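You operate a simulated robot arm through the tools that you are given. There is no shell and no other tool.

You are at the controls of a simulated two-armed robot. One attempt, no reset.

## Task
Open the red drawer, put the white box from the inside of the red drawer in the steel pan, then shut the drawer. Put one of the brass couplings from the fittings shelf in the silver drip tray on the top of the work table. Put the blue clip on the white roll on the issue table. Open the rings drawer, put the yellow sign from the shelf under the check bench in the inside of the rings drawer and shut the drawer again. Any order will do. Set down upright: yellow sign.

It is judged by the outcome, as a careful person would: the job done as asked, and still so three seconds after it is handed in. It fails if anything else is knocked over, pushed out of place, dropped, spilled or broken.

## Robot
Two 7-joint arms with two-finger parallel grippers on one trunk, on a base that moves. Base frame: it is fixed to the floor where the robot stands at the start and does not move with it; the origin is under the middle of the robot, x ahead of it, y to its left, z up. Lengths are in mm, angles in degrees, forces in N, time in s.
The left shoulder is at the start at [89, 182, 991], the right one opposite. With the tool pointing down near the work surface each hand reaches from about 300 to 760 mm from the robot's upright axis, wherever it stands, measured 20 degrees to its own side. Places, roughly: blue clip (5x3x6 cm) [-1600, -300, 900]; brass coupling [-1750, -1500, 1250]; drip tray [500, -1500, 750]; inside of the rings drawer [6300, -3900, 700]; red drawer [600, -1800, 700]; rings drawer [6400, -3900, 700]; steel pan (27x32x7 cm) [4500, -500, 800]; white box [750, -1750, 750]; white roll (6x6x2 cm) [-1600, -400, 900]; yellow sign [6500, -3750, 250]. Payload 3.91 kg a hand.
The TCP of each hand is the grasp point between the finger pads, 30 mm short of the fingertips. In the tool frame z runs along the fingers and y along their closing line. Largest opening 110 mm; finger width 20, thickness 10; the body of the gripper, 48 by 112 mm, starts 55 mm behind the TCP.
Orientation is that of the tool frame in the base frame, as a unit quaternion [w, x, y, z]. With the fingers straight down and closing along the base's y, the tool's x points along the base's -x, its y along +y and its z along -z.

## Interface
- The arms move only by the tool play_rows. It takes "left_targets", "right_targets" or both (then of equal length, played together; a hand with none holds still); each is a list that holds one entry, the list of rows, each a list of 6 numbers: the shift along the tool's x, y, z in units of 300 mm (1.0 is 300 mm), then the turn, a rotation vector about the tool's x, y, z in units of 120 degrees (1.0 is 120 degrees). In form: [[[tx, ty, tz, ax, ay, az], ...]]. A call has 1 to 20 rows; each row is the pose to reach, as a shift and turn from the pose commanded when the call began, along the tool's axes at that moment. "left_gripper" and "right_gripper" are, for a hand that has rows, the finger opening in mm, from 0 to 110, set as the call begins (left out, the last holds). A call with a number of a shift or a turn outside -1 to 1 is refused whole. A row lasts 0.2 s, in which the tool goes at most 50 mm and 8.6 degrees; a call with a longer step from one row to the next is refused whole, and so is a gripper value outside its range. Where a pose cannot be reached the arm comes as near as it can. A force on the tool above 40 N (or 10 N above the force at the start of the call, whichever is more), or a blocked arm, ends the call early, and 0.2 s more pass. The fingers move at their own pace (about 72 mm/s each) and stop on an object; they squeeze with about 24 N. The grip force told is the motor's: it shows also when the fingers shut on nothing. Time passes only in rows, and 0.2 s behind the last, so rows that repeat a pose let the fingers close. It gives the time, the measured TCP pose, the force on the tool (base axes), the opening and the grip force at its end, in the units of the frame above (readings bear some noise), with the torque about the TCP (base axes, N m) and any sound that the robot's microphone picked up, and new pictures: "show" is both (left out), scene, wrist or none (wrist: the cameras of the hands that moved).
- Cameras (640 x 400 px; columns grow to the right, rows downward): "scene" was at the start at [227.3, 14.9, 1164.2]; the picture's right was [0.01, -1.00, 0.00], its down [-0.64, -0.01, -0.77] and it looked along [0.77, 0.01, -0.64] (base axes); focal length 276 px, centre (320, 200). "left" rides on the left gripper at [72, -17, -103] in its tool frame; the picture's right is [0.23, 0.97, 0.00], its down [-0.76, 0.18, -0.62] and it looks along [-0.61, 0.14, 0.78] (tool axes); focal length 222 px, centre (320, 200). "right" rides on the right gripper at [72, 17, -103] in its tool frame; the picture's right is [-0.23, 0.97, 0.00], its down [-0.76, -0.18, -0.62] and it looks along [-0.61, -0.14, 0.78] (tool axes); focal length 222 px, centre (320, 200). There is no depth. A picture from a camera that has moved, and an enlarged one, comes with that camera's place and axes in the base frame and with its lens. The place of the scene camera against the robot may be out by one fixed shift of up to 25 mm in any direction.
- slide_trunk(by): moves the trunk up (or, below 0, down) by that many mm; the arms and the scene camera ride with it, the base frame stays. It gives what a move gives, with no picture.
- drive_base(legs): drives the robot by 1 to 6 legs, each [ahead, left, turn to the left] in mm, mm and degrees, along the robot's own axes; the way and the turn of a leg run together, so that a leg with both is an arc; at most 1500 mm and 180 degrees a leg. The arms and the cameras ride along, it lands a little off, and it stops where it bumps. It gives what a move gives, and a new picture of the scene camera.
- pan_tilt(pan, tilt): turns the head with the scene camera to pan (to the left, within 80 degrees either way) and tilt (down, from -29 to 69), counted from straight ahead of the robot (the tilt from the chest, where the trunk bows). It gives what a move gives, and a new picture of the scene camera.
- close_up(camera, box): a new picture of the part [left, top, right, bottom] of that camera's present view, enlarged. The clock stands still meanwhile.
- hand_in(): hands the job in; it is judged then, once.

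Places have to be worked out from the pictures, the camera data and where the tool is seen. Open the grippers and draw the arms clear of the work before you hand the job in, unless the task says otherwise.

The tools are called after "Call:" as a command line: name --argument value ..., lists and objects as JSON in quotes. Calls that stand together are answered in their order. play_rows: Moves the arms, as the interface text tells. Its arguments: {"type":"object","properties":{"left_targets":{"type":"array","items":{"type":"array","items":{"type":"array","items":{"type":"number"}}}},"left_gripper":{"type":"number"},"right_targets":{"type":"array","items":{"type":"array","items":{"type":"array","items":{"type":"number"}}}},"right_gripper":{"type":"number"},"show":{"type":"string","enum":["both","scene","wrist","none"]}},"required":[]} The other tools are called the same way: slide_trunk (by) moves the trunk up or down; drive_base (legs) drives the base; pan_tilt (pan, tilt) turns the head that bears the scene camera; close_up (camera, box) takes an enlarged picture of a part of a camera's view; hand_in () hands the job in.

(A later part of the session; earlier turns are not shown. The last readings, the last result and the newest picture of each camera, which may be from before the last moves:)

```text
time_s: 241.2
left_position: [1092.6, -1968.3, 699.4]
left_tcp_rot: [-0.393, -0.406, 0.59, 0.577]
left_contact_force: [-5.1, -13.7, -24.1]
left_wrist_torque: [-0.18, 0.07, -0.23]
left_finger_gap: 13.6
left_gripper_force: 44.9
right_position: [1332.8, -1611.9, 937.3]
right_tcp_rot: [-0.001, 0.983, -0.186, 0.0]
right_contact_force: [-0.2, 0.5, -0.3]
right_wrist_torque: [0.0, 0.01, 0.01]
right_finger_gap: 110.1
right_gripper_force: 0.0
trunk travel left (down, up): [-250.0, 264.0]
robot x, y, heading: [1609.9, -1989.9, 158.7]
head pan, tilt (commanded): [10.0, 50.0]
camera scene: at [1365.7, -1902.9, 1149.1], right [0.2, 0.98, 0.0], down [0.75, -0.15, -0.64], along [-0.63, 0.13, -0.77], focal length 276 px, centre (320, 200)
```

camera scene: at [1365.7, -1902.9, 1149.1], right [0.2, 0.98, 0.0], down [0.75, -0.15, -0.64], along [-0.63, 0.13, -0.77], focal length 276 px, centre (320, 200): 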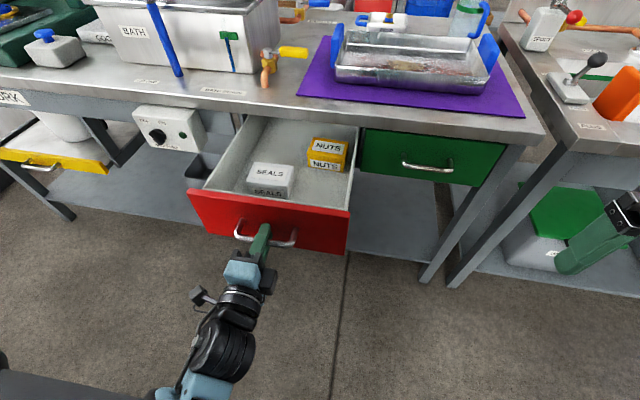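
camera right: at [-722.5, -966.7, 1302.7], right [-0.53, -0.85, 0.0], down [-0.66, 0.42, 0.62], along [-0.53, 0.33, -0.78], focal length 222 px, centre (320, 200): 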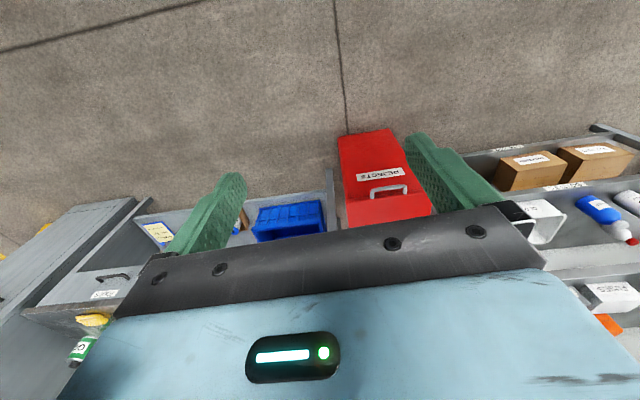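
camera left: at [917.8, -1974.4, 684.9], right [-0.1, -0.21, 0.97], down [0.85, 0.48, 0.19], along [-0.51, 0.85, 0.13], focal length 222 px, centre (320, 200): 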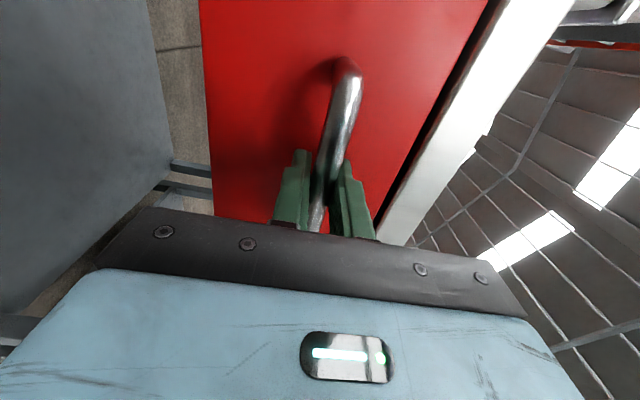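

The drawer is open ~260 mm; the white SEALS box is near its front-left corner. I release the handle and back the left hand off, keeping its orientation for closing later.

Call:
play_rows --left_targets '[[[0, 0, 0, 0, 0, 0], [0, 0, 0, 0, 0, 0], [0, 0, 0, 0, 0, 0]]]' --left_gripper 55 --show "none"

Call:
play_rows --left_targets '[[[0, 0, -0.06, 0, 0, 0], [0, 0, -0.13, 0, 0, 0], [0, 0, -0.2, 0, 0, 0], [0, 0, -0.27, 0, 0, 0], [0, 0, -0.27, 0, 0, 0]]]' --show "scene"

Call:
close_up --camera "scene" --box '[190, 110, 370, 260]'

```text
time_s: 242.0
left_position: [1093.1, -1965.3, 704.1]
left_tcp_rot: [-0.394, -0.402, 0.588, 0.58]
left_contact_force: [0.0, -0.6, 0.1]
left_wrist_torque: [-0.01, 0.03, 0.0]
left_finger_gap: 55.0
left_gripper_force: 0.2
right_position: [1335.0, -1610.3, 936.8]
right_tcp_rot: [0.0, 0.983, -0.185, -0.002]
right_contact_force: [-0.2, -0.2, -0.7]
right_wrist_torque: [-0.01, 0.0, -0.01]
right_finger_gap: 110.0
right_gripper_force: 0.1
trunk travel left (down, up): [-250.0, 264.0]
robot x, y, heading: [1608.7, -1989.1, 158.8]
head pan, tilt (commanded): [10.0, 50.0]
```

```text
time_s: 243.2
left_position: [1163.3, -2002.1, 703.6]
left_tcp_rot: [-0.406, -0.385, 0.596, 0.576]
left_contact_force: [1.8, 0.5, 3.0]
left_wrist_torque: [-0.13, -0.2, 0.06]
left_finger_gap: 55.1
left_gripper_force: 0.2
right_position: [1334.0, -1609.3, 937.6]
right_tcp_rot: [0.0, 0.983, -0.185, -0.001]
right_contact_force: [-0.2, 1.0, 0.0]
right_wrist_torque: [0.02, 0.03, -0.04]
right_finger_gap: 109.9
right_gripper_force: 0.1
trunk travel left (down, up): [-250.0, 264.0]
robot x, y, heading: [1611.7, -1991.3, 158.6]
head pan, tilt (commanded): [10.0, 50.0]
camera scene: at [1367.5, -1901.8, 1149.3], right [0.2, 0.98, 0.0], down [0.75, -0.15, -0.64], along [-0.63, 0.13, -0.77], focal length 276 px, centre (320, 200)
```

scene: 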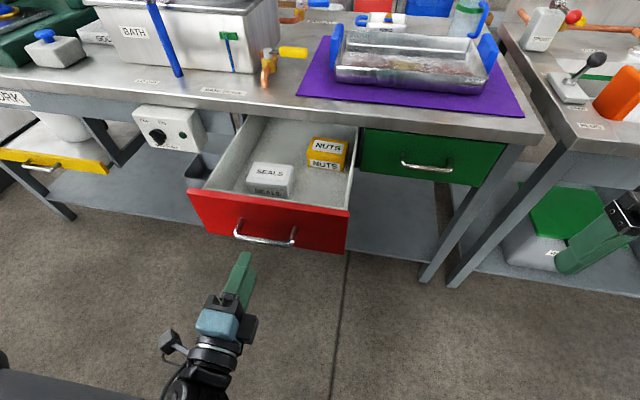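

```text
2.67 times, centred on (280, 185) of scene
camera zoom: at [1367.5, -1901.8, 1149.3], right [0.2, 0.98, 0.0], down [0.75, -0.15, -0.64], along [-0.63, 0.13, -0.77], focal length 735 px, centre (427, 240)
```

zoom: 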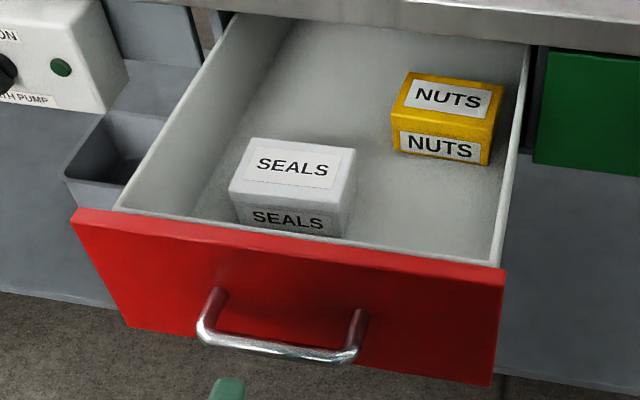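

The box is about 95×60 mm on top. I strafe 370 mm left so the right hand (in its normal posture) can reach it from above.

Call:
drive_base --legs '[[0, 370, 0]]'

Call:
pan_tilt --pan -15 --tilt 50

Call:
close_up --camera "right" --box '[0, 0, 640, 400]'

```text
time_s: 247.1
left_position: [1031.6, -2354.6, 701.3]
left_tcp_rot: [-0.405, -0.387, 0.598, 0.573]
left_contact_force: [0.5, -0.9, -0.8]
left_wrist_torque: [-0.02, 0.02, -0.01]
left_finger_gap: 55.3
left_gripper_force: 0.0
right_position: [1197.4, -1959.8, 937.1]
right_tcp_rot: [-0.001, 0.983, -0.182, -0.001]
right_contact_force: [0.3, 1.3, -0.2]
right_wrist_torque: [0.03, 0.0, 0.01]
right_finger_gap: 110.1
right_gripper_force: 0.0
trunk travel left (down, up): [-250.0, 264.0]
robot x, y, heading: [1476.2, -2336.6, 159.2]
head pan, tilt (commanded): [10.0, 50.0]
camera scene: at [1232.7, -2251.6, 1149.4], right [0.19, 0.98, 0.0], down [0.75, -0.14, -0.64], along [-0.63, 0.12, -0.77], focal length 276 px, centre (320, 200)
```

scene: 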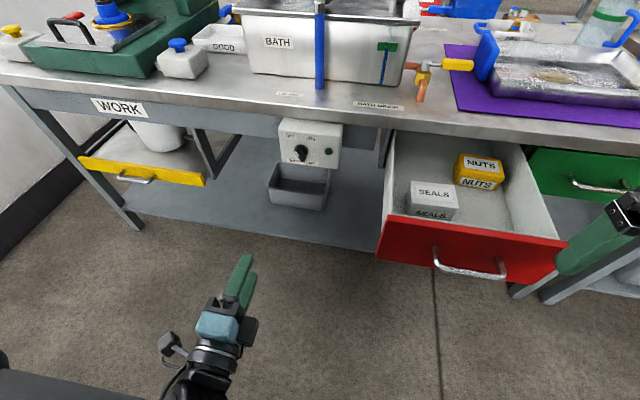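

```text
time_s: 248.0
left_position: [1031.2, -2354.4, 702.0]
left_tcp_rot: [-0.404, -0.388, 0.598, 0.573]
left_contact_force: [-0.7, -0.7, -0.8]
left_wrist_torque: [-0.04, -0.02, -0.02]
left_finger_gap: 55.0
left_gripper_force: 0.1
right_position: [1197.2, -1960.2, 937.1]
right_tcp_rot: [0.0, 0.983, -0.181, -0.001]
right_contact_force: [0.1, -0.4, 0.5]
right_wrist_torque: [-0.01, 0.03, 0.01]
right_finger_gap: 110.3
right_gripper_force: 0.0
trunk travel left (down, up): [-250.0, 264.0]
robot x, y, heading: [1473.7, -2333.0, 159.2]
head pan, tilt (commanded): [-15.0, 50.0]
camera scene: at [1246.0, -2221.0, 1149.4], right [0.59, 0.81, 0.0], down [0.62, -0.45, -0.64], along [-0.52, 0.38, -0.77], focal length 276 px, centre (320, 200)
```

scene: 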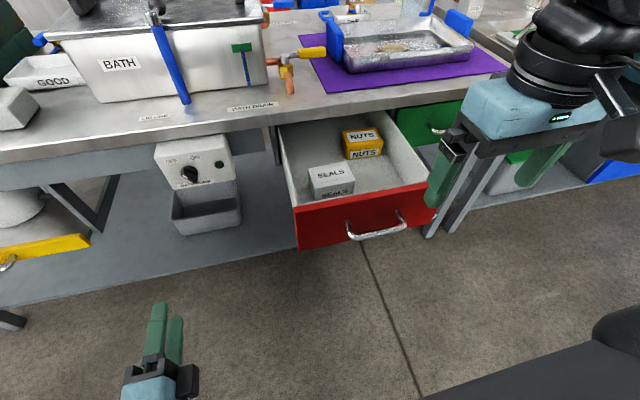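

```text
1.00 times, centred on (320, 200) of right (not enlarged: the box is as wide or as high as the picture)
camera zoom: at [1259.8, -2003.2, 1039.6], right [-0.56, -0.83, 0.0], down [-0.65, 0.44, 0.63], along [-0.52, 0.35, -0.78], focal length 222 px, centre (320, 200)
```

zoom: 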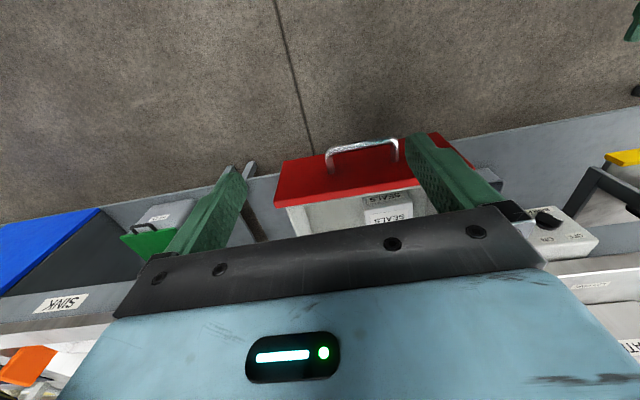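

I bring the right hand forward over the drawer at z≈937 to measure the box with its wrist camera.

Call:
play_rows --right_targets '[[[-0.13, 0.043, 0, 0, 0, 0], [-0.26, 0.087, 0, 0, 0, 0], [-0.4, 0.13, 0, 0, 0, 0], [-0.53, 0.174, 0, 0, 0, 0], [-0.667, 0.217, 0, 0, 0, 0], [-0.667, 0.217, 0, 0, 0, 0]]]'

Call:
close_up --camera "right" --box '[200, 20, 440, 220]'

```text
time_s: 249.4
left_position: [1032.0, -2353.1, 702.8]
left_tcp_rot: [-0.405, -0.387, 0.598, 0.573]
left_contact_force: [0.7, 0.4, -0.4]
left_wrist_torque: [0.0, 0.01, 0.04]
left_finger_gap: 55.0
left_gripper_force: 0.1
right_position: [986.8, -1950.4, 938.6]
right_tcp_rot: [-0.002, 0.983, -0.182, -0.001]
right_contact_force: [-0.1, 0.6, 0.1]
right_wrist_torque: [-0.02, 0.03, 0.05]
right_finger_gap: 110.0
right_gripper_force: 0.0
trunk travel left (down, up): [-250.0, 264.0]
robot x, y, heading: [1476.5, -2339.2, 159.0]
head pan, tilt (commanded): [-15.0, 50.0]
camera scene: at [1246.4, -2220.8, 1149.5], right [0.59, 0.81, 0.0], down [0.62, -0.45, -0.64], along [-0.52, 0.38, -0.77], focal length 276 px, centre (320, 200)
camera right: at [1048.6, -1992.3, 1041.8], right [-0.56, -0.83, 0.0], down [-0.65, 0.44, 0.63], along [-0.52, 0.35, -0.78], focal length 222 px, centre (320, 200)
```

scene: 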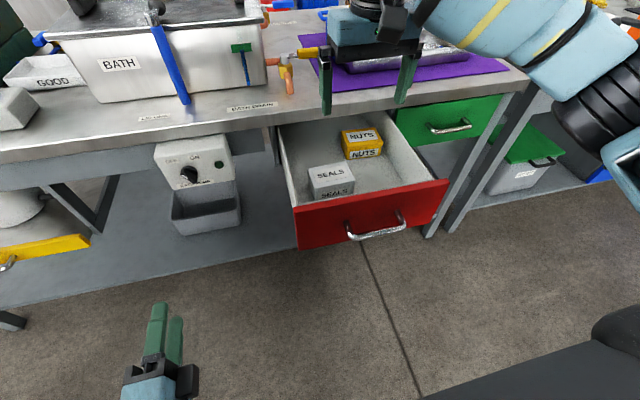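
right: 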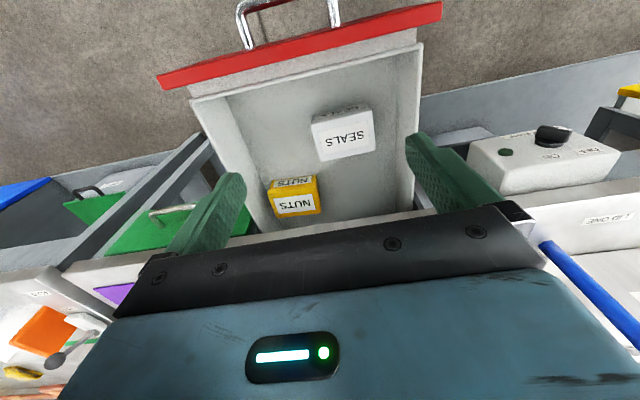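

```text
2.00 times, centred on (320, 120) of right
camera zoom: at [1048.6, -1992.3, 1041.8], right [-0.56, -0.83, 0.0], down [-0.65, 0.44, 0.63], along [-0.52, 0.35, -0.78], focal length 444 px, centre (320, 360)
```

zoom: 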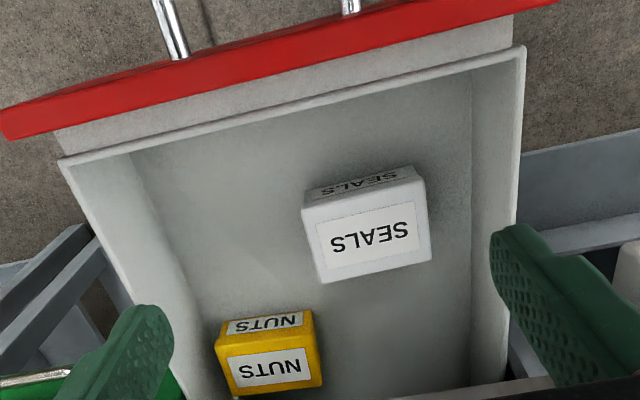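

The SEALS box is aligned with the hand, ~85×62 mm, about 68 mm forward and 22 mm left. I centre over it and lower to z≈840 for a second measurement.

Call:
play_rows --right_targets '[[[-0.075, 0.025, 0.05, 0, 0, 0], [-0.15, 0.05, 0.12, 0, 0, 0], [-0.228, 0.073, 0.22, 0, 0, 0], [-0.228, 0.073, 0.33, 0, 0, 0], [-0.228, 0.073, 0.33, 0, 0, 0]]]'

Call:
close_up --camera "right" --box '[200, 20, 440, 220]'

```text
time_s: 250.6
left_position: [1031.2, -2353.1, 702.7]
left_tcp_rot: [-0.404, -0.387, 0.598, 0.573]
left_contact_force: [-0.2, 0.1, 0.1]
left_wrist_torque: [-0.01, -0.01, -0.01]
left_finger_gap: 55.1
left_gripper_force: 0.1
right_position: [916.8, -1944.2, 839.5]
right_tcp_rot: [-0.001, 0.983, -0.182, -0.001]
right_contact_force: [0.2, 0.3, -0.5]
right_wrist_torque: [0.01, 0.01, -0.01]
right_finger_gap: 110.0
right_gripper_force: 0.0
trunk travel left (down, up): [-250.0, 264.0]
robot x, y, heading: [1479.2, -2339.3, 159.0]
head pan, tilt (commanded): [-15.0, 50.0]
camera scene: at [1246.1, -2221.0, 1149.4], right [0.59, 0.81, 0.0], down [0.62, -0.45, -0.64], along [-0.52, 0.38, -0.77], focal length 276 px, centre (320, 200)
camera right: at [978.4, -1987.4, 942.4], right [-0.56, -0.83, 0.0], down [-0.65, 0.44, 0.63], along [-0.52, 0.35, -0.78], focal length 222 px, centre (320, 200)
```

scene: 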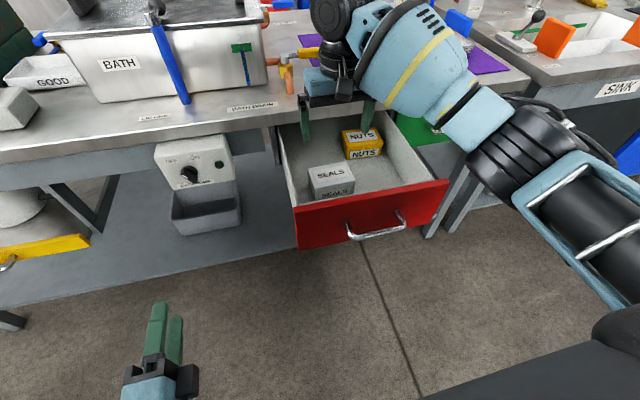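
right: 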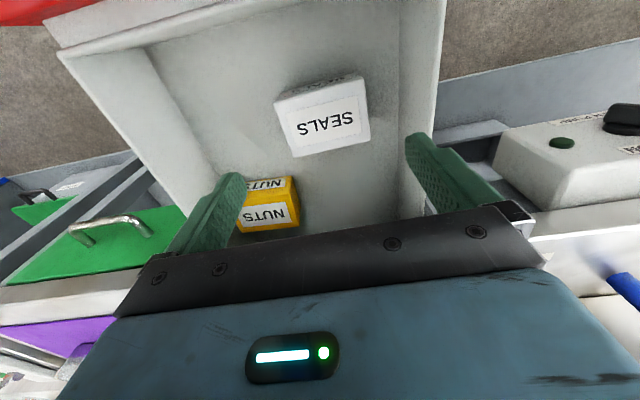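

```text
2.00 times, centred on (320, 120) of right
camera zoom: at [978.4, -1987.4, 942.4], right [-0.56, -0.83, 0.0], down [-0.65, 0.44, 0.63], along [-0.52, 0.35, -0.78], focal length 444 px, centre (320, 360)
```

zoom: 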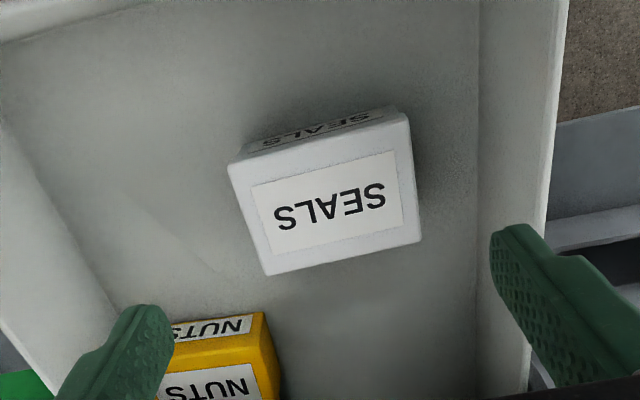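

Box top is at z≈701, 92×64 mm, centred 12 mm forward/4 mm left of the hand. I align and lower to just above it for a final check.

Call:
play_rows --right_targets '[[[-0.037, 0.012, 0.05, 0, 0, 0], [-0.037, 0.012, 0.15, 0, 0, 0], [-0.037, 0.012, 0.25, 0, 0, 0], [-0.037, 0.012, 0.32, 0, 0, 0], [-0.037, 0.012, 0.32, 0, 0, 0]]]'

Call:
close_up --camera "right" --box '[180, 60, 460, 260]'

```text
time_s: 251.8
left_position: [1031.0, -2354.2, 701.3]
left_tcp_rot: [-0.405, -0.387, 0.598, 0.573]
left_contact_force: [0.1, -1.0, -0.6]
left_wrist_torque: [0.01, 0.03, 0.0]
left_finger_gap: 54.7
left_gripper_force: 0.0
right_position: [903.0, -1944.5, 743.6]
right_tcp_rot: [-0.001, 0.983, -0.181, -0.002]
right_contact_force: [0.0, -0.2, 0.3]
right_wrist_torque: [0.0, 0.04, 0.01]
right_finger_gap: 110.0
right_gripper_force: 0.1
trunk travel left (down, up): [-250.0, 264.0]
robot x, y, heading: [1474.9, -2335.2, 159.4]
head pan, tilt (commanded): [-15.0, 50.0]
camera scene: at [1246.1, -2220.9, 1149.4], right [0.59, 0.81, 0.0], down [0.62, -0.45, -0.64], along [-0.52, 0.38, -0.77], focal length 276 px, centre (320, 200)
camera right: at [965.2, -1987.9, 846.3], right [-0.56, -0.83, 0.0], down [-0.65, 0.44, 0.63], along [-0.52, 0.35, -0.78], focal length 222 px, centre (320, 200)
```

scene: 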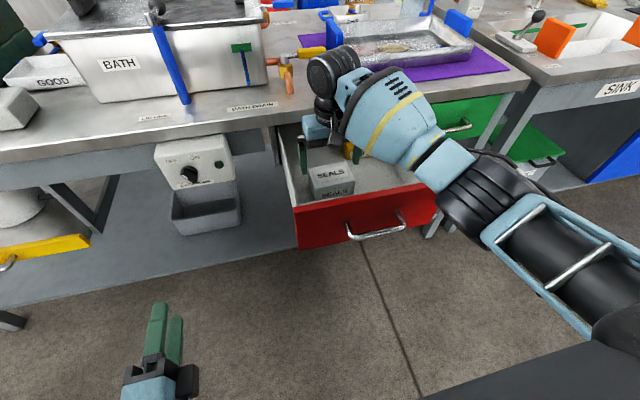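
right: 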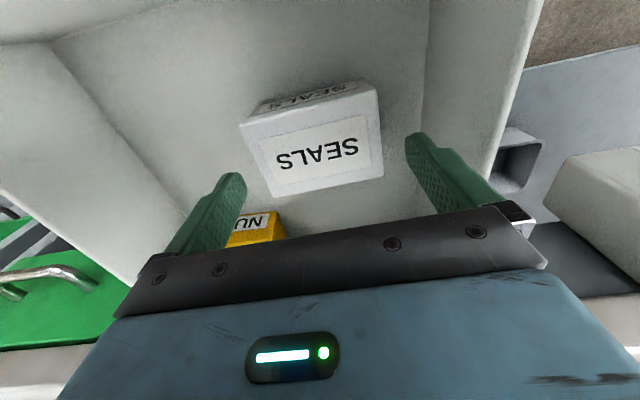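

```text
2.00 times, centred on (320, 160) of right
camera zoom: at [965.2, -1987.9, 846.3], right [-0.56, -0.83, 0.0], down [-0.65, 0.44, 0.63], along [-0.52, 0.35, -0.78], focal length 444 px, centre (320, 280)
```

zoom: 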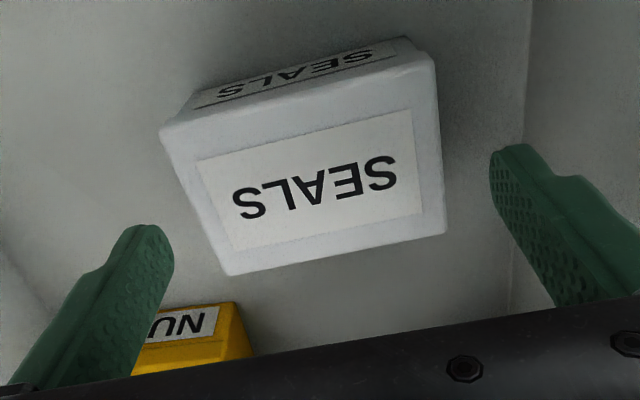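

Centred within 2 mm. I descend to z≈694 around the box and close.

Call:
play_rows --right_targets '[[[0, -0.006, 0.04, 0, 0, 0], [0, -0.006, 0.08, 0, 0, 0], [0, -0.006, 0.12, 0, 0, 0], [0, -0.006, 0.165, 0, 0, 0], [0, -0.006, 0.165, 0, 0, 0]]]'

Call:
play_rows --right_targets '[[[0, 0, 0, 0, 0, 0], [0, 0, 0, 0, 0, 0], [0, 0, 0, 0, 0, 0]]]' --right_gripper 70 --show "wrist"

```text
time_s: 253.0
left_position: [1031.8, -2353.8, 701.9]
left_tcp_rot: [-0.405, -0.388, 0.598, 0.573]
left_contact_force: [0.8, -0.5, 0.8]
left_wrist_torque: [0.0, -0.04, 0.01]
left_finger_gap: 55.0
left_gripper_force: 0.0
right_position: [905.1, -1941.9, 693.2]
right_tcp_rot: [0.0, 0.983, -0.181, -0.002]
right_contact_force: [-0.3, 0.0, 0.6]
right_wrist_torque: [0.01, -0.01, -0.02]
right_finger_gap: 110.1
right_gripper_force: 0.1
trunk travel left (down, up): [-250.0, 264.0]
robot x, y, heading: [1470.8, -2336.1, 159.1]
head pan, tilt (commanded): [-15.0, 50.0]
camera scene: at [1246.1, -2220.9, 1149.4], right [0.59, 0.81, 0.0], down [0.62, -0.45, -0.64], along [-0.52, 0.38, -0.77], focal length 276 px, centre (320, 200)
camera right: at [966.2, -1985.8, 795.6], right [-0.56, -0.83, 0.0], down [-0.65, 0.44, 0.63], along [-0.52, 0.35, -0.78], focal length 222 px, centre (320, 200)
```

scene: 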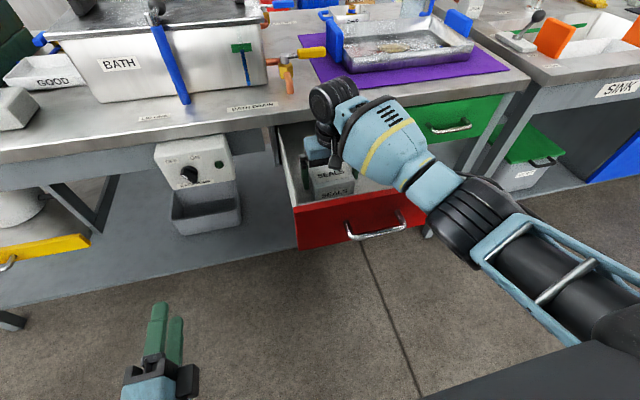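
right: 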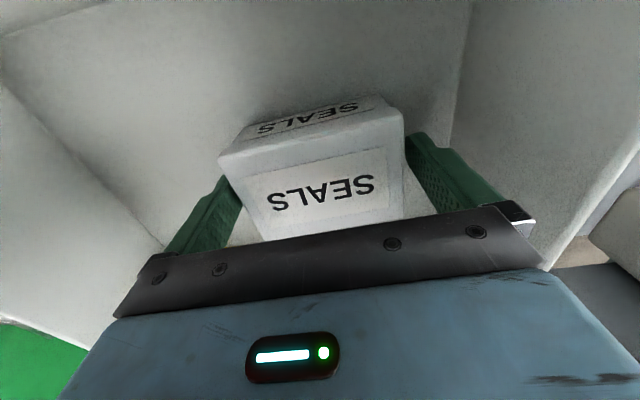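

```text
time_s: 253.8
left_position: [1031.4, -2354.1, 700.8]
left_tcp_rot: [-0.405, -0.387, 0.598, 0.573]
left_contact_force: [-0.9, -0.8, -0.7]
left_wrist_torque: [0.04, 0.01, -0.04]
left_finger_gap: 55.0
left_gripper_force: 0.1
right_position: [904.6, -1943.3, 693.8]
right_tcp_rot: [0.0, 0.983, -0.182, -0.001]
right_contact_force: [-0.3, -0.7, 0.9]
right_wrist_torque: [0.03, -0.04, -0.04]
right_finger_gap: 99.5
right_gripper_force: 24.1
trunk travel left (down, up): [-250.0, 264.0]
robot x, y, heading: [1473.3, -2333.5, 159.1]
head pan, tilt (commanded): [-15.0, 50.0]
camera right: at [966.2, -1985.9, 795.7], right [-0.56, -0.83, 0.0], down [-0.65, 0.44, 0.63], along [-0.52, 0.35, -0.78], focal length 222 px, centre (320, 200)
```

right: 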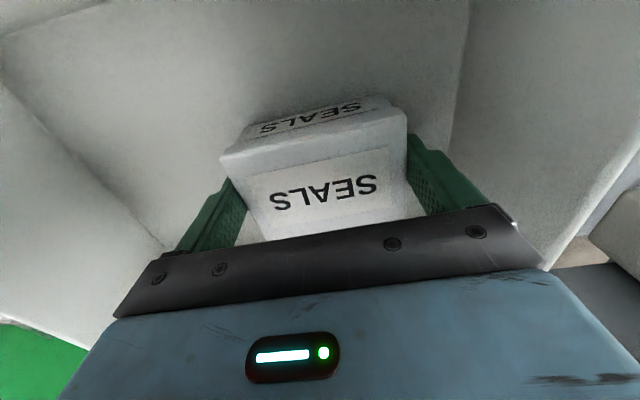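

The box is gripped at 99.5 mm. I lift it straight out of the drawer to z≈940.

Call:
play_rows --right_targets '[[[0, 0, -0.03, 0, 0, 0], [0, 0, -0.1, 0, 0, 0], [0, 0, -0.2, 0, 0, 0], [0, 0, -0.33, 0, 0, 0], [0.05, 0, -0.46, 0, 0, 0], [0.15, 0, -0.59, 0, 0, 0], [0.27, 0, -0.7, 0, 0, 0], [0.4, 0, -0.8, 0, 0, 0], [0.5, 0, -0.85, 0, 0, 0], [0.5, 0, -0.85, 0, 0, 0]]]'

```text
time_s: 256.0
left_position: [1030.9, -2353.3, 702.1]
left_tcp_rot: [-0.404, -0.388, 0.598, 0.573]
left_contact_force: [0.1, -1.2, -0.7]
left_wrist_torque: [-0.04, -0.01, 0.01]
left_finger_gap: 55.0
left_gripper_force: 0.0
right_position: [1042.1, -1996.3, 948.5]
right_tcp_rot: [-0.001, 0.983, -0.183, -0.001]
right_contact_force: [-0.2, -0.5, -0.6]
right_wrist_torque: [0.02, -0.01, 0.02]
right_finger_gap: 99.4
right_gripper_force: 24.9
trunk travel left (down, up): [-250.0, 264.0]
robot x, y, heading: [1472.3, -2337.4, 159.2]
head pan, tilt (commanded): [-15.0, 50.0]
camera scene: at [1245.8, -2220.8, 1149.3], right [0.59, 0.81, 0.0], down [0.62, -0.45, -0.64], along [-0.52, 0.38, -0.77], focal length 276 px, centre (320, 200)
camera right: at [1104.2, -2039.3, 1050.9], right [-0.56, -0.83, 0.0], down [-0.65, 0.44, 0.63], along [-0.52, 0.35, -0.78], focal length 222 px, centre (320, 200)
```

scene: 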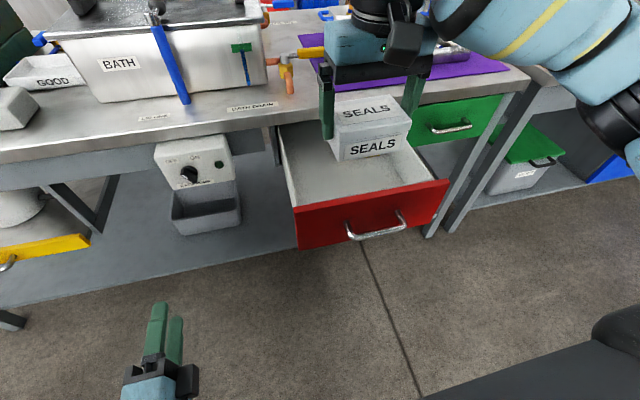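
right: 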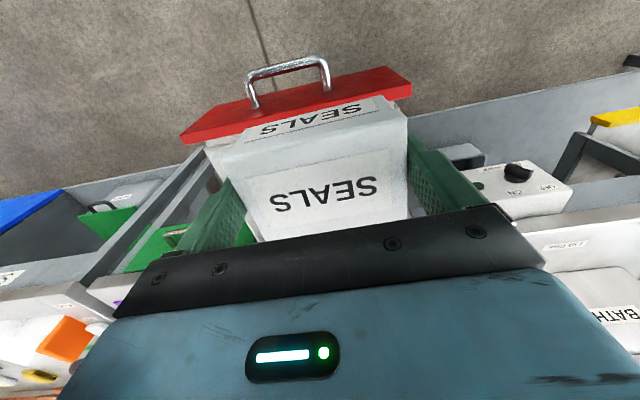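

The box is out. I strafe back right so the left hand faces the handle again, to regrip it and push the drawer shut.

Call:
drive_base --legs '[[0, -368, 0]]'

Call:
pan_tilt --pan 10 --tilt 50

Call:
close_up --camera "left" --box '[0, 0, 640, 400]'

```text
time_s: 259.7
left_position: [1161.0, -2012.6, 701.5]
left_tcp_rot: [-0.406, -0.387, 0.598, 0.573]
left_contact_force: [-0.1, 0.2, 0.2]
left_wrist_torque: [0.01, 0.01, 0.01]
left_finger_gap: 55.0
left_gripper_force: 0.0
right_position: [1171.6, -1656.4, 948.1]
right_tcp_rot: [-0.001, 0.984, -0.18, -0.001]
right_contact_force: [1.3, 0.7, -0.3]
right_wrist_torque: [0.0, -0.02, 0.0]
right_finger_gap: 99.5
right_gripper_force: 24.4
trunk travel left (down, up): [-250.0, 264.0]
robot x, y, heading: [1604.5, -1993.2, 159.0]
head pan, tilt (commanded): [-15.0, 50.0]
camera scene: at [1375.9, -1879.4, 1149.4], right [0.58, 0.81, 0.0], down [0.62, -0.45, -0.64], along [-0.52, 0.38, -0.77], focal length 276 px, centre (320, 200)
```

scene: 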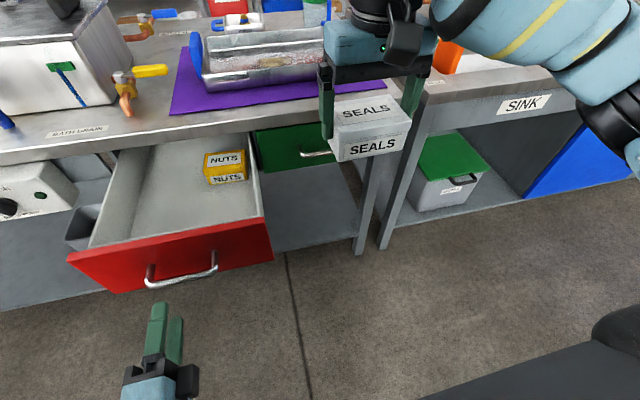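

```text
time_s: 260.6
left_position: [1161.1, -2013.1, 702.0]
left_tcp_rot: [-0.406, -0.388, 0.598, 0.572]
left_contact_force: [-0.5, 0.0, 0.4]
left_wrist_torque: [0.02, 0.0, -0.02]
left_finger_gap: 55.0
left_gripper_force: 0.0
right_position: [1171.3, -1656.3, 947.7]
right_tcp_rot: [-0.002, 0.984, -0.18, -0.002]
right_contact_force: [-0.4, -0.4, -1.4]
right_wrist_torque: [-0.01, 0.01, -0.01]
right_finger_gap: 99.6
right_gripper_force: 24.3
trunk travel left (down, up): [-250.0, 264.0]
robot x, y, heading: [1603.9, -1991.9, 159.2]
head pan, tilt (commanded): [10.0, 50.0]
camera scene: at [1362.7, -1910.1, 1149.4], right [0.19, 0.98, 0.0], down [0.75, -0.14, -0.64], along [-0.63, 0.12, -0.77], focal length 276 px, centre (320, 200)
```

scene: 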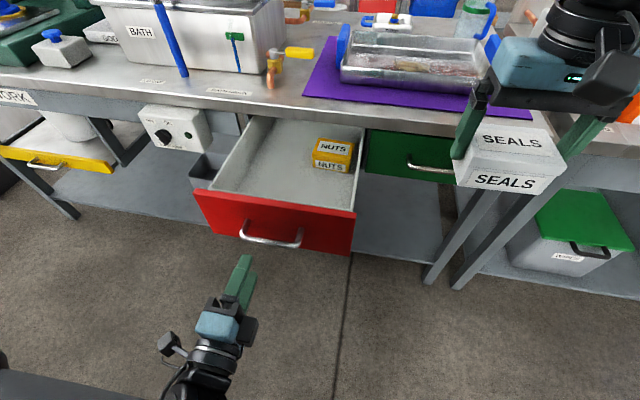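

```text
1.00 times, centred on (320, 200) of left (not enlarged: the box is as wide or as high as the picture)
camera zoom: at [1230.8, -2119.3, 690.0], right [-0.08, -0.17, 0.98], down [0.86, 0.48, 0.16], along [-0.5, 0.86, 0.1], focal length 222 px, centre (320, 200)
```

zoom: 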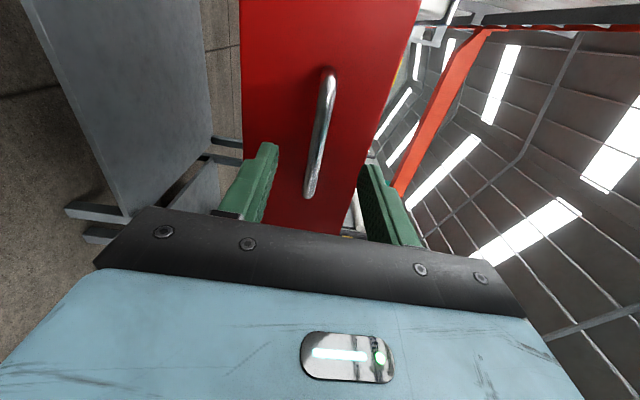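

The bar is right where expected (~80 mm ahead). I advance and regrip it.

Call:
play_rows --left_targets '[[[-0.02, 0, 0.07, 0, 0, 0], [-0.04, 0, 0.14, 0, 0, 0], [-0.04, 0, 0.2, 0, 0, 0], [-0.04, 0, 0.26, 0, 0, 0], [-0.04, 0, 0.26, 0, 0, 0]]]' --show "wrist"

Call:
play_rows --left_targets '[[[0, 0, 0, 0, 0, 0], [0, 0, 0, 0, 0, 0], [0, 0, 0, 0, 0, 0], [0, 0, 0, 0, 0, 0]]]' --left_gripper 5 --show "none"

```text
time_s: 261.8
left_position: [1092.3, -1971.6, 701.0]
left_tcp_rot: [-0.405, -0.387, 0.598, 0.573]
left_contact_force: [0.0, -0.6, 0.3]
left_wrist_torque: [-0.01, 0.0, 0.01]
left_finger_gap: 54.8
left_gripper_force: 0.0
right_position: [1171.7, -1655.6, 947.5]
right_tcp_rot: [0.001, 0.984, -0.181, -0.002]
right_contact_force: [-0.1, 1.5, -0.1]
right_wrist_torque: [0.01, 0.01, 0.0]
right_finger_gap: 99.5
right_gripper_force: 23.9
trunk travel left (down, up): [-250.0, 264.0]
robot x, y, heading: [1608.0, -1994.2, 159.2]
head pan, tilt (commanded): [10.0, 50.0]
camera left: at [1162.6, -2078.3, 689.1], right [-0.08, -0.17, 0.98], down [0.86, 0.48, 0.16], along [-0.5, 0.86, 0.1], focal length 222 px, centre (320, 200)
```

left: 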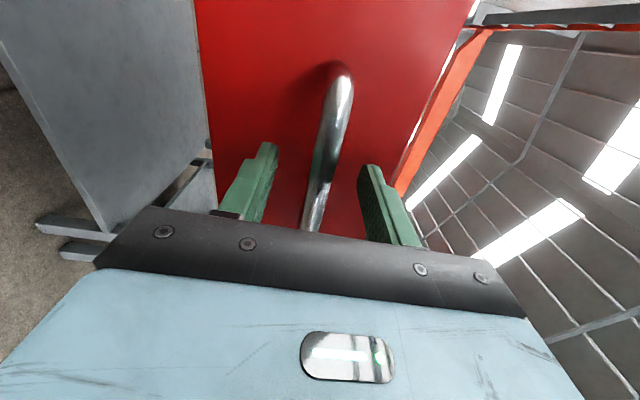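

```text
time_s: 262.8
left_position: [1093.7, -1972.6, 699.5]
left_tcp_rot: [-0.405, -0.388, 0.598, 0.572]
left_contact_force: [0.2, 0.5, -5.8]
left_wrist_torque: [0.97, -0.4, 0.15]
left_finger_gap: 14.3
left_gripper_force: 44.7
right_position: [1172.4, -1654.8, 947.4]
right_tcp_rot: [-0.001, 0.983, -0.182, -0.001]
right_contact_force: [-0.4, -0.1, -0.8]
right_wrist_torque: [0.01, 0.01, 0.03]
right_finger_gap: 99.6
right_gripper_force: 23.6
trunk travel left (down, up): [-250.0, 264.0]
robot x, y, heading: [1603.1, -1994.0, 159.2]
head pan, tilt (commanded): [10.0, 50.0]
```

Regripped. I push the drawer in along its axis, slowly.

Call:
play_rows --left_targets '[[[0, 0, 0.05, 0, 0, 0], [0, 0, 0.11, 0, 0, 0], [0, 0, 0.17, 0, 0, 0], [0, 0, 0.23, 0, 0, 0], [0, 0, 0.29, 0, 0, 0], [0, 0, 0.35, 0, 0, 0], [0, 0, 0.41, 0, 0, 0], [0, 0, 0.47, 0, 0, 0], [0, 0, 0.53, 0, 0, 0], [0, 0, 0.59, 0, 0, 0], [0, 0, 0.65, 0, 0, 0], [0, 0, 0.71, 0, 0, 0], [0, 0, 0.76, 0, 0, 0], [0, 0, 0.81, 0, 0, 0], [0, 0, 0.81, 0, 0, 0]]]' --show "scene"

```text
time_s: 266.0
left_position: [869.0, -1880.3, 699.9]
left_tcp_rot: [-0.406, -0.387, 0.596, 0.574]
left_contact_force: [3.6, 11.1, 19.9]
left_wrist_torque: [0.81, -0.28, 0.61]
left_finger_gap: 14.3
left_gripper_force: 45.3
right_position: [1172.6, -1655.7, 948.7]
right_tcp_rot: [-0.001, 0.984, -0.18, -0.002]
right_contact_force: [-0.4, -0.4, -1.7]
right_wrist_torque: [0.03, -0.01, 0.0]
right_finger_gap: 99.8
right_gripper_force: 24.2
trunk travel left (down, up): [-250.0, 264.0]
robot x, y, heading: [1605.9, -1992.9, 159.0]
head pan, tilt (commanded): [10.0, 50.0]
camera scene: at [1364.8, -1909.7, 1149.8], right [0.19, 0.98, 0.0], down [0.75, -0.14, -0.64], along [-0.63, 0.12, -0.76], focal length 276 px, centre (320, 200)
```

scene: 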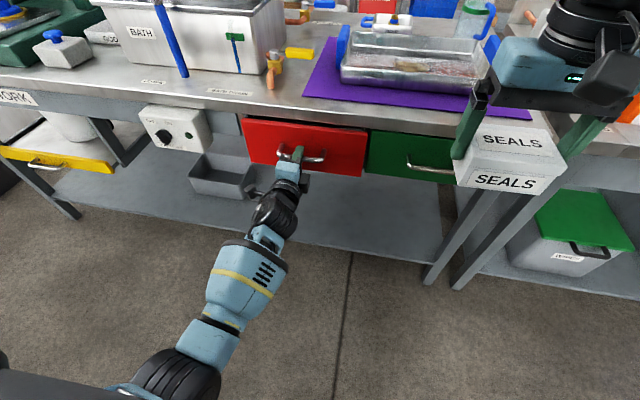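

About 22 mm remain. I push the last bit slowly until it seats.

Call:
play_rows --left_targets '[[[0, 0.003, 0.02, 0, 0, 0], [0, 0.004, 0.04, 0, 0, 0], [0, 0.004, 0.055, 0, 0, 0], [0, 0.004, 0.07, 0, 0, 0], [0, 0.004, 0.08, 0, 0, 0], [0, 0.004, 0.08, 0, 0, 0]]]' --show "scene"

Call:
close_up --camera "scene" --box '[220, 90, 480, 220]'

```text
time_s: 267.4
left_position: [848.8, -1872.3, 699.4]
left_tcp_rot: [-0.405, -0.386, 0.597, 0.575]
left_contact_force: [30.1, 2.2, 17.6]
left_wrist_torque: [0.91, -0.28, -0.08]
left_finger_gap: 14.4
left_gripper_force: 45.0
right_position: [1174.6, -1655.7, 949.0]
right_tcp_rot: [-0.001, 0.983, -0.181, -0.003]
right_contact_force: [-0.6, -0.1, -0.6]
right_wrist_torque: [0.02, 0.0, -0.03]
right_finger_gap: 99.5
right_gripper_force: 24.0
trunk travel left (down, up): [-250.0, 264.0]
robot x, y, heading: [1601.7, -1993.8, 159.3]
head pan, tilt (commanded): [10.0, 50.0]
camera scene: at [1367.1, -1910.6, 1150.2], right [0.19, 0.98, 0.0], down [0.75, -0.14, -0.65], along [-0.63, 0.12, -0.76], focal length 276 px, centre (320, 200)
```

scene: 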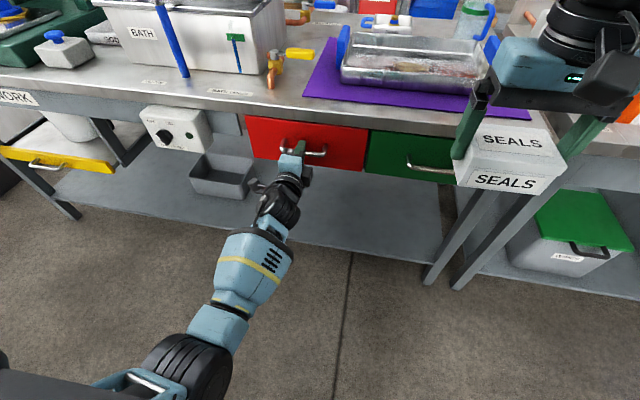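

```text
2.46 times, centred on (350, 155) of scene
camera zoom: at [1367.1, -1910.6, 1150.2], right [0.19, 0.98, 0.0], down [0.75, -0.14, -0.65], along [-0.63, 0.12, -0.76], focal length 678 px, centre (246, 311)
```

zoom: 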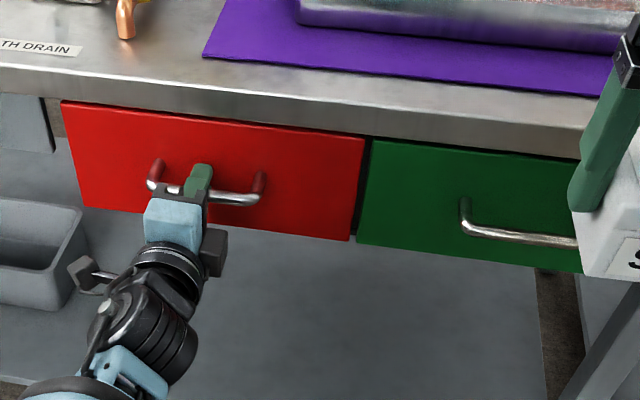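

The drawer is fully shut (30 N resistance, flush with the green one). I release the handle and back away.

Call:
play_rows --left_targets '[[[0, 0, 0, 0, 0, 0], [0, 0, 0, 0, 0, 0], [0, 0, 0, 0, 0, 0]]]' --left_gripper 55 --show "none"

Call:
play_rows --left_targets '[[[0, 0, -0.08, 0, 0, 0], [0, 0, -0.18, 0, 0, 0], [0, 0, -0.3, 0, 0, 0], [0, 0, -0.42, 0, 0, 0], [0, 0, -0.54, 0, 0, 0], [0, 0, -0.54, 0, 0, 0]]]' --show "none"

Call:
drive_base --legs '[[-400, 0, 0]]'

```text
time_s: 268.2
left_position: [844.8, -1875.4, 696.9]
left_tcp_rot: [-0.406, -0.389, 0.597, 0.572]
left_contact_force: [-0.6, 0.4, -0.2]
left_wrist_torque: [0.05, 0.02, 0.02]
left_finger_gap: 55.0
left_gripper_force: 0.1
right_position: [1170.8, -1655.4, 948.1]
right_tcp_rot: [0.0, 0.984, -0.181, -0.002]
right_contact_force: [0.5, 0.1, -1.0]
right_wrist_torque: [-0.04, -0.02, -0.01]
right_finger_gap: 99.8
right_gripper_force: 23.4
trunk travel left (down, up): [-250.0, 264.0]
robot x, y, heading: [1601.0, -1990.7, 159.2]
head pan, tilt (commanded): [10.0, 50.0]
```

```text
time_s: 269.6
left_position: [996.6, -1932.7, 698.5]
left_tcp_rot: [-0.405, -0.387, 0.598, 0.573]
left_contact_force: [0.0, -0.8, 0.0]
left_wrist_torque: [0.0, 0.0, 0.02]
left_finger_gap: 55.1
left_gripper_force: 0.1
right_position: [1171.4, -1656.5, 948.4]
right_tcp_rot: [0.0, 0.984, -0.18, -0.002]
right_contact_force: [-0.7, -0.5, -0.3]
right_wrist_torque: [0.02, -0.01, 0.0]
right_finger_gap: 99.6
right_gripper_force: 24.1
trunk travel left (down, up): [-250.0, 264.0]
robot x, y, heading: [1605.7, -1994.7, 159.2]
head pan, tilt (commanded): [10.0, 50.0]
```

```text
time_s: 272.1
left_position: [1369.6, -2070.6, 699.1]
left_tcp_rot: [-0.403, -0.384, 0.599, 0.575]
left_contact_force: [0.3, 0.1, 0.4]
left_wrist_torque: [-0.02, -0.03, -0.05]
left_finger_gap: 54.9
left_gripper_force: 0.0
right_position: [1547.4, -1794.7, 948.5]
right_tcp_rot: [-0.001, 0.983, -0.185, -0.003]
right_contact_force: [-0.1, -0.1, 0.3]
right_wrist_torque: [0.01, -0.01, 0.01]
right_finger_gap: 99.6
right_gripper_force: 24.0
trunk travel left (down, up): [-250.0, 264.0]
robot x, y, heading: [1977.3, -2134.3, 158.7]
head pan, tilt (commanded): [10.0, 50.0]
camera scene: at [1735.7, -2051.3, 1149.5], right [0.2, 0.98, 0.0], down [0.75, -0.15, -0.64], along [-0.63, 0.13, -0.77], focal length 276 px, centre (320, 200)
```

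scene: 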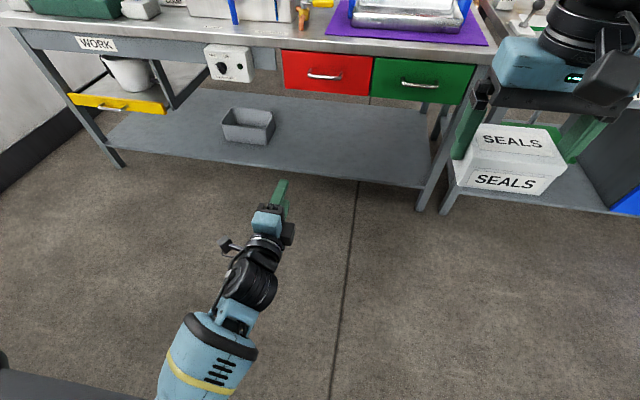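

The red drawer is shut. Before driving to the steel pan, I return the left hand to a tool-down travel pose.

Call:
play_rows --left_targets '[[[0, 0.03, 0, 0.0385, 0.0385, -0.0385], [0, 0.06, 0, 0.077, 0.077, -0.077], [0, 0.09, 0, 0.1155, 0.1155, -0.1155], [0, 0.12, 0, 0.154, 0.154, -0.154], [0, 0.15, 0, 0.1925, 0.1925, -0.1925], [0, 0.18, 0, 0.231, 0.231, -0.231], [0, 0.21, 0, 0.2695, 0.2695, -0.2695], [0, 0.24, 0, 0.308, 0.308, -0.308], [0, 0.27, 0, 0.3465, 0.3465, -0.3465], [0, 0.3, 0, 0.385, 0.385, -0.385], [0, 0.33, 0, 0.4235, 0.4235, -0.4235], [0, 0.36, 0, 0.462, 0.462, -0.462], [0, 0.39, 0, 0.5, 0.5, -0.5], [0, 0.42, 0, 0.54, 0.54, -0.54], [0, 0.45, 0, 0.577, 0.577, -0.577], [0, 0.45, 0, 0.577, 0.577, -0.577]]]' --left_gripper 80

```text
time_s: 275.5
left_position: [1288.8, -2061.9, 792.8]
left_tcp_rot: [0.03, 0.983, -0.182, 0.007]
left_contact_force: [-0.7, 0.7, 0.3]
left_wrist_torque: [0.03, -0.03, 0.01]
left_finger_gap: 80.0
left_gripper_force: 0.1
left hand out of reach, approached as far as the arm can: row 12, 13, 14, 15, 16
right_position: [1545.9, -1794.4, 947.3]
right_tcp_rot: [0.0, 0.983, -0.185, -0.002]
right_contact_force: [0.2, -0.1, -0.5]
right_wrist_torque: [0.05, -0.03, 0.02]
right_finger_gap: 99.7
right_gripper_force: 24.3
trunk travel left (down, up): [-250.0, 264.0]
robot x, y, heading: [1974.0, -2139.9, 158.8]
head pan, tilt (commanded): [10.0, 50.0]
camera scene: at [1735.3, -2051.1, 1149.4], right [0.2, 0.98, 0.0], down [0.75, -0.15, -0.64], along [-0.63, 0.13, -0.77], focal length 276 px, centre (320, 200)
camera left: at [1362.3, -2066.1, 898.3], right [-0.14, -0.99, 0.06], down [-0.78, 0.15, 0.61], along [-0.61, 0.04, -0.79], focal length 222 px, centre (320, 200)
```

scene: 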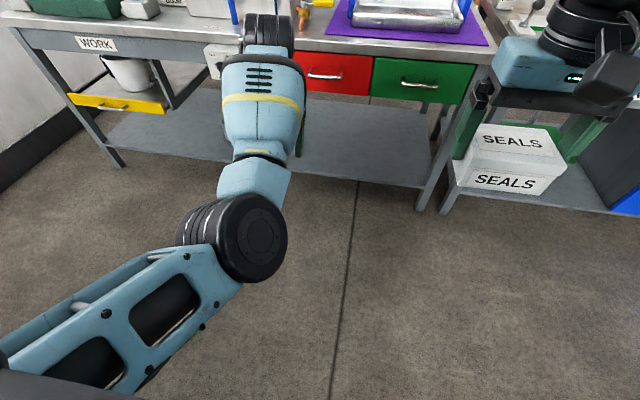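
left: 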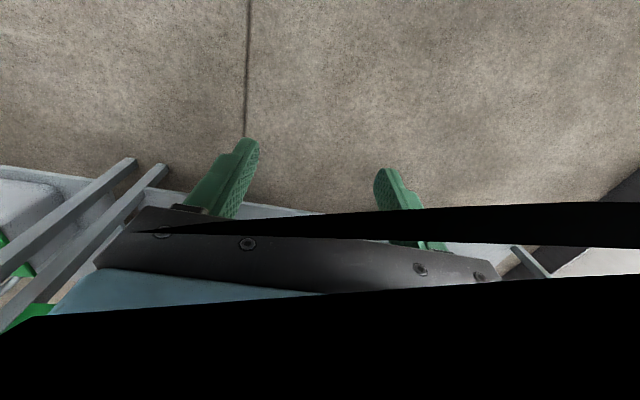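

The left arm again folds awkwardly in the tool-down pose; it works well in the forward-pointing pose, which I also need for the next drawer. I turn it back to forward-pointing and keep it tucked.

Call:
play_rows --left_targets '[[[0.02, 0, 0, -0.0385, -0.0385, 0.0385], [0.05, 0, 0, -0.077, -0.077, 0.077], [0.08, 0, 0, -0.1155, -0.1155, 0.1155], [0.11, 0, 0, -0.154, -0.154, 0.154], [0.14, 0, 0, -0.1925, -0.1925, 0.1925], [0.17, 0, 0, -0.231, -0.231, 0.231], [0.2, 0, 0, -0.2695, -0.2695, 0.2695], [0.23, 0, 0, -0.308, -0.308, 0.308], [0.26, 0, 0, -0.3465, -0.3465, 0.3465], [0.29, 0, 0, -0.385, -0.385, 0.385], [0.32, 0, 0, -0.4235, -0.4235, 0.4235], [0.35, 0, 0, -0.462, -0.462, 0.462], [0.38, 0, 0, -0.5, -0.5, 0.5], [0.41, 0, 0, -0.54, -0.54, 0.54], [0.43, 0, 0, -0.577, -0.577, 0.577], [0.43, 0, 0, -0.577, -0.577, 0.577]]]' --left_gripper 55

```text
time_s: 278.9
left_position: [1414.2, -2095.8, 803.0]
left_tcp_rot: [-0.403, -0.385, 0.599, 0.575]
left_contact_force: [-0.6, 0.0, 0.5]
left_wrist_torque: [0.01, 0.02, 0.03]
left_finger_gap: 55.0
left_gripper_force: 0.0
right_position: [1546.1, -1795.3, 948.0]
right_tcp_rot: [0.0, 0.983, -0.185, -0.002]
right_contact_force: [0.8, -0.9, -1.3]
right_wrist_torque: [-0.02, 0.01, 0.0]
right_finger_gap: 99.6
right_gripper_force: 24.5
trunk travel left (down, up): [-250.0, 264.0]
robot x, y, heading: [1975.1, -2138.9, 158.8]
head pan, tilt (commanded): [10.0, 50.0]
camera scene: at [1735.3, -2051.0, 1149.4], right [0.2, 0.98, 0.0], down [0.75, -0.15, -0.64], along [-0.63, 0.13, -0.77], focal length 276 px, centre (320, 200)
camera left: at [1482.6, -2202.7, 791.5], right [-0.08, -0.17, 0.98], down [0.87, 0.47, 0.15], along [-0.49, 0.86, 0.11], focal length 222 px, centre (320, 200)
```

scene: 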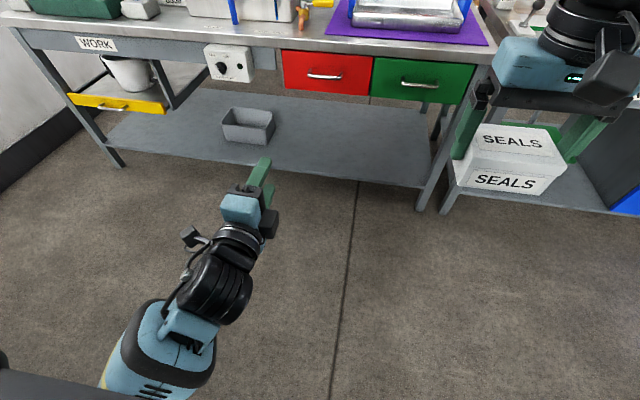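
left: 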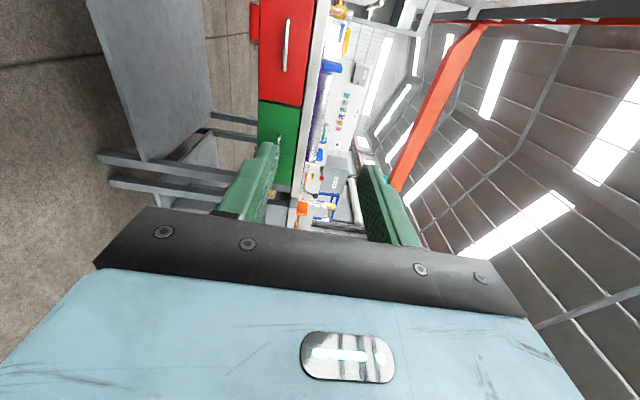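

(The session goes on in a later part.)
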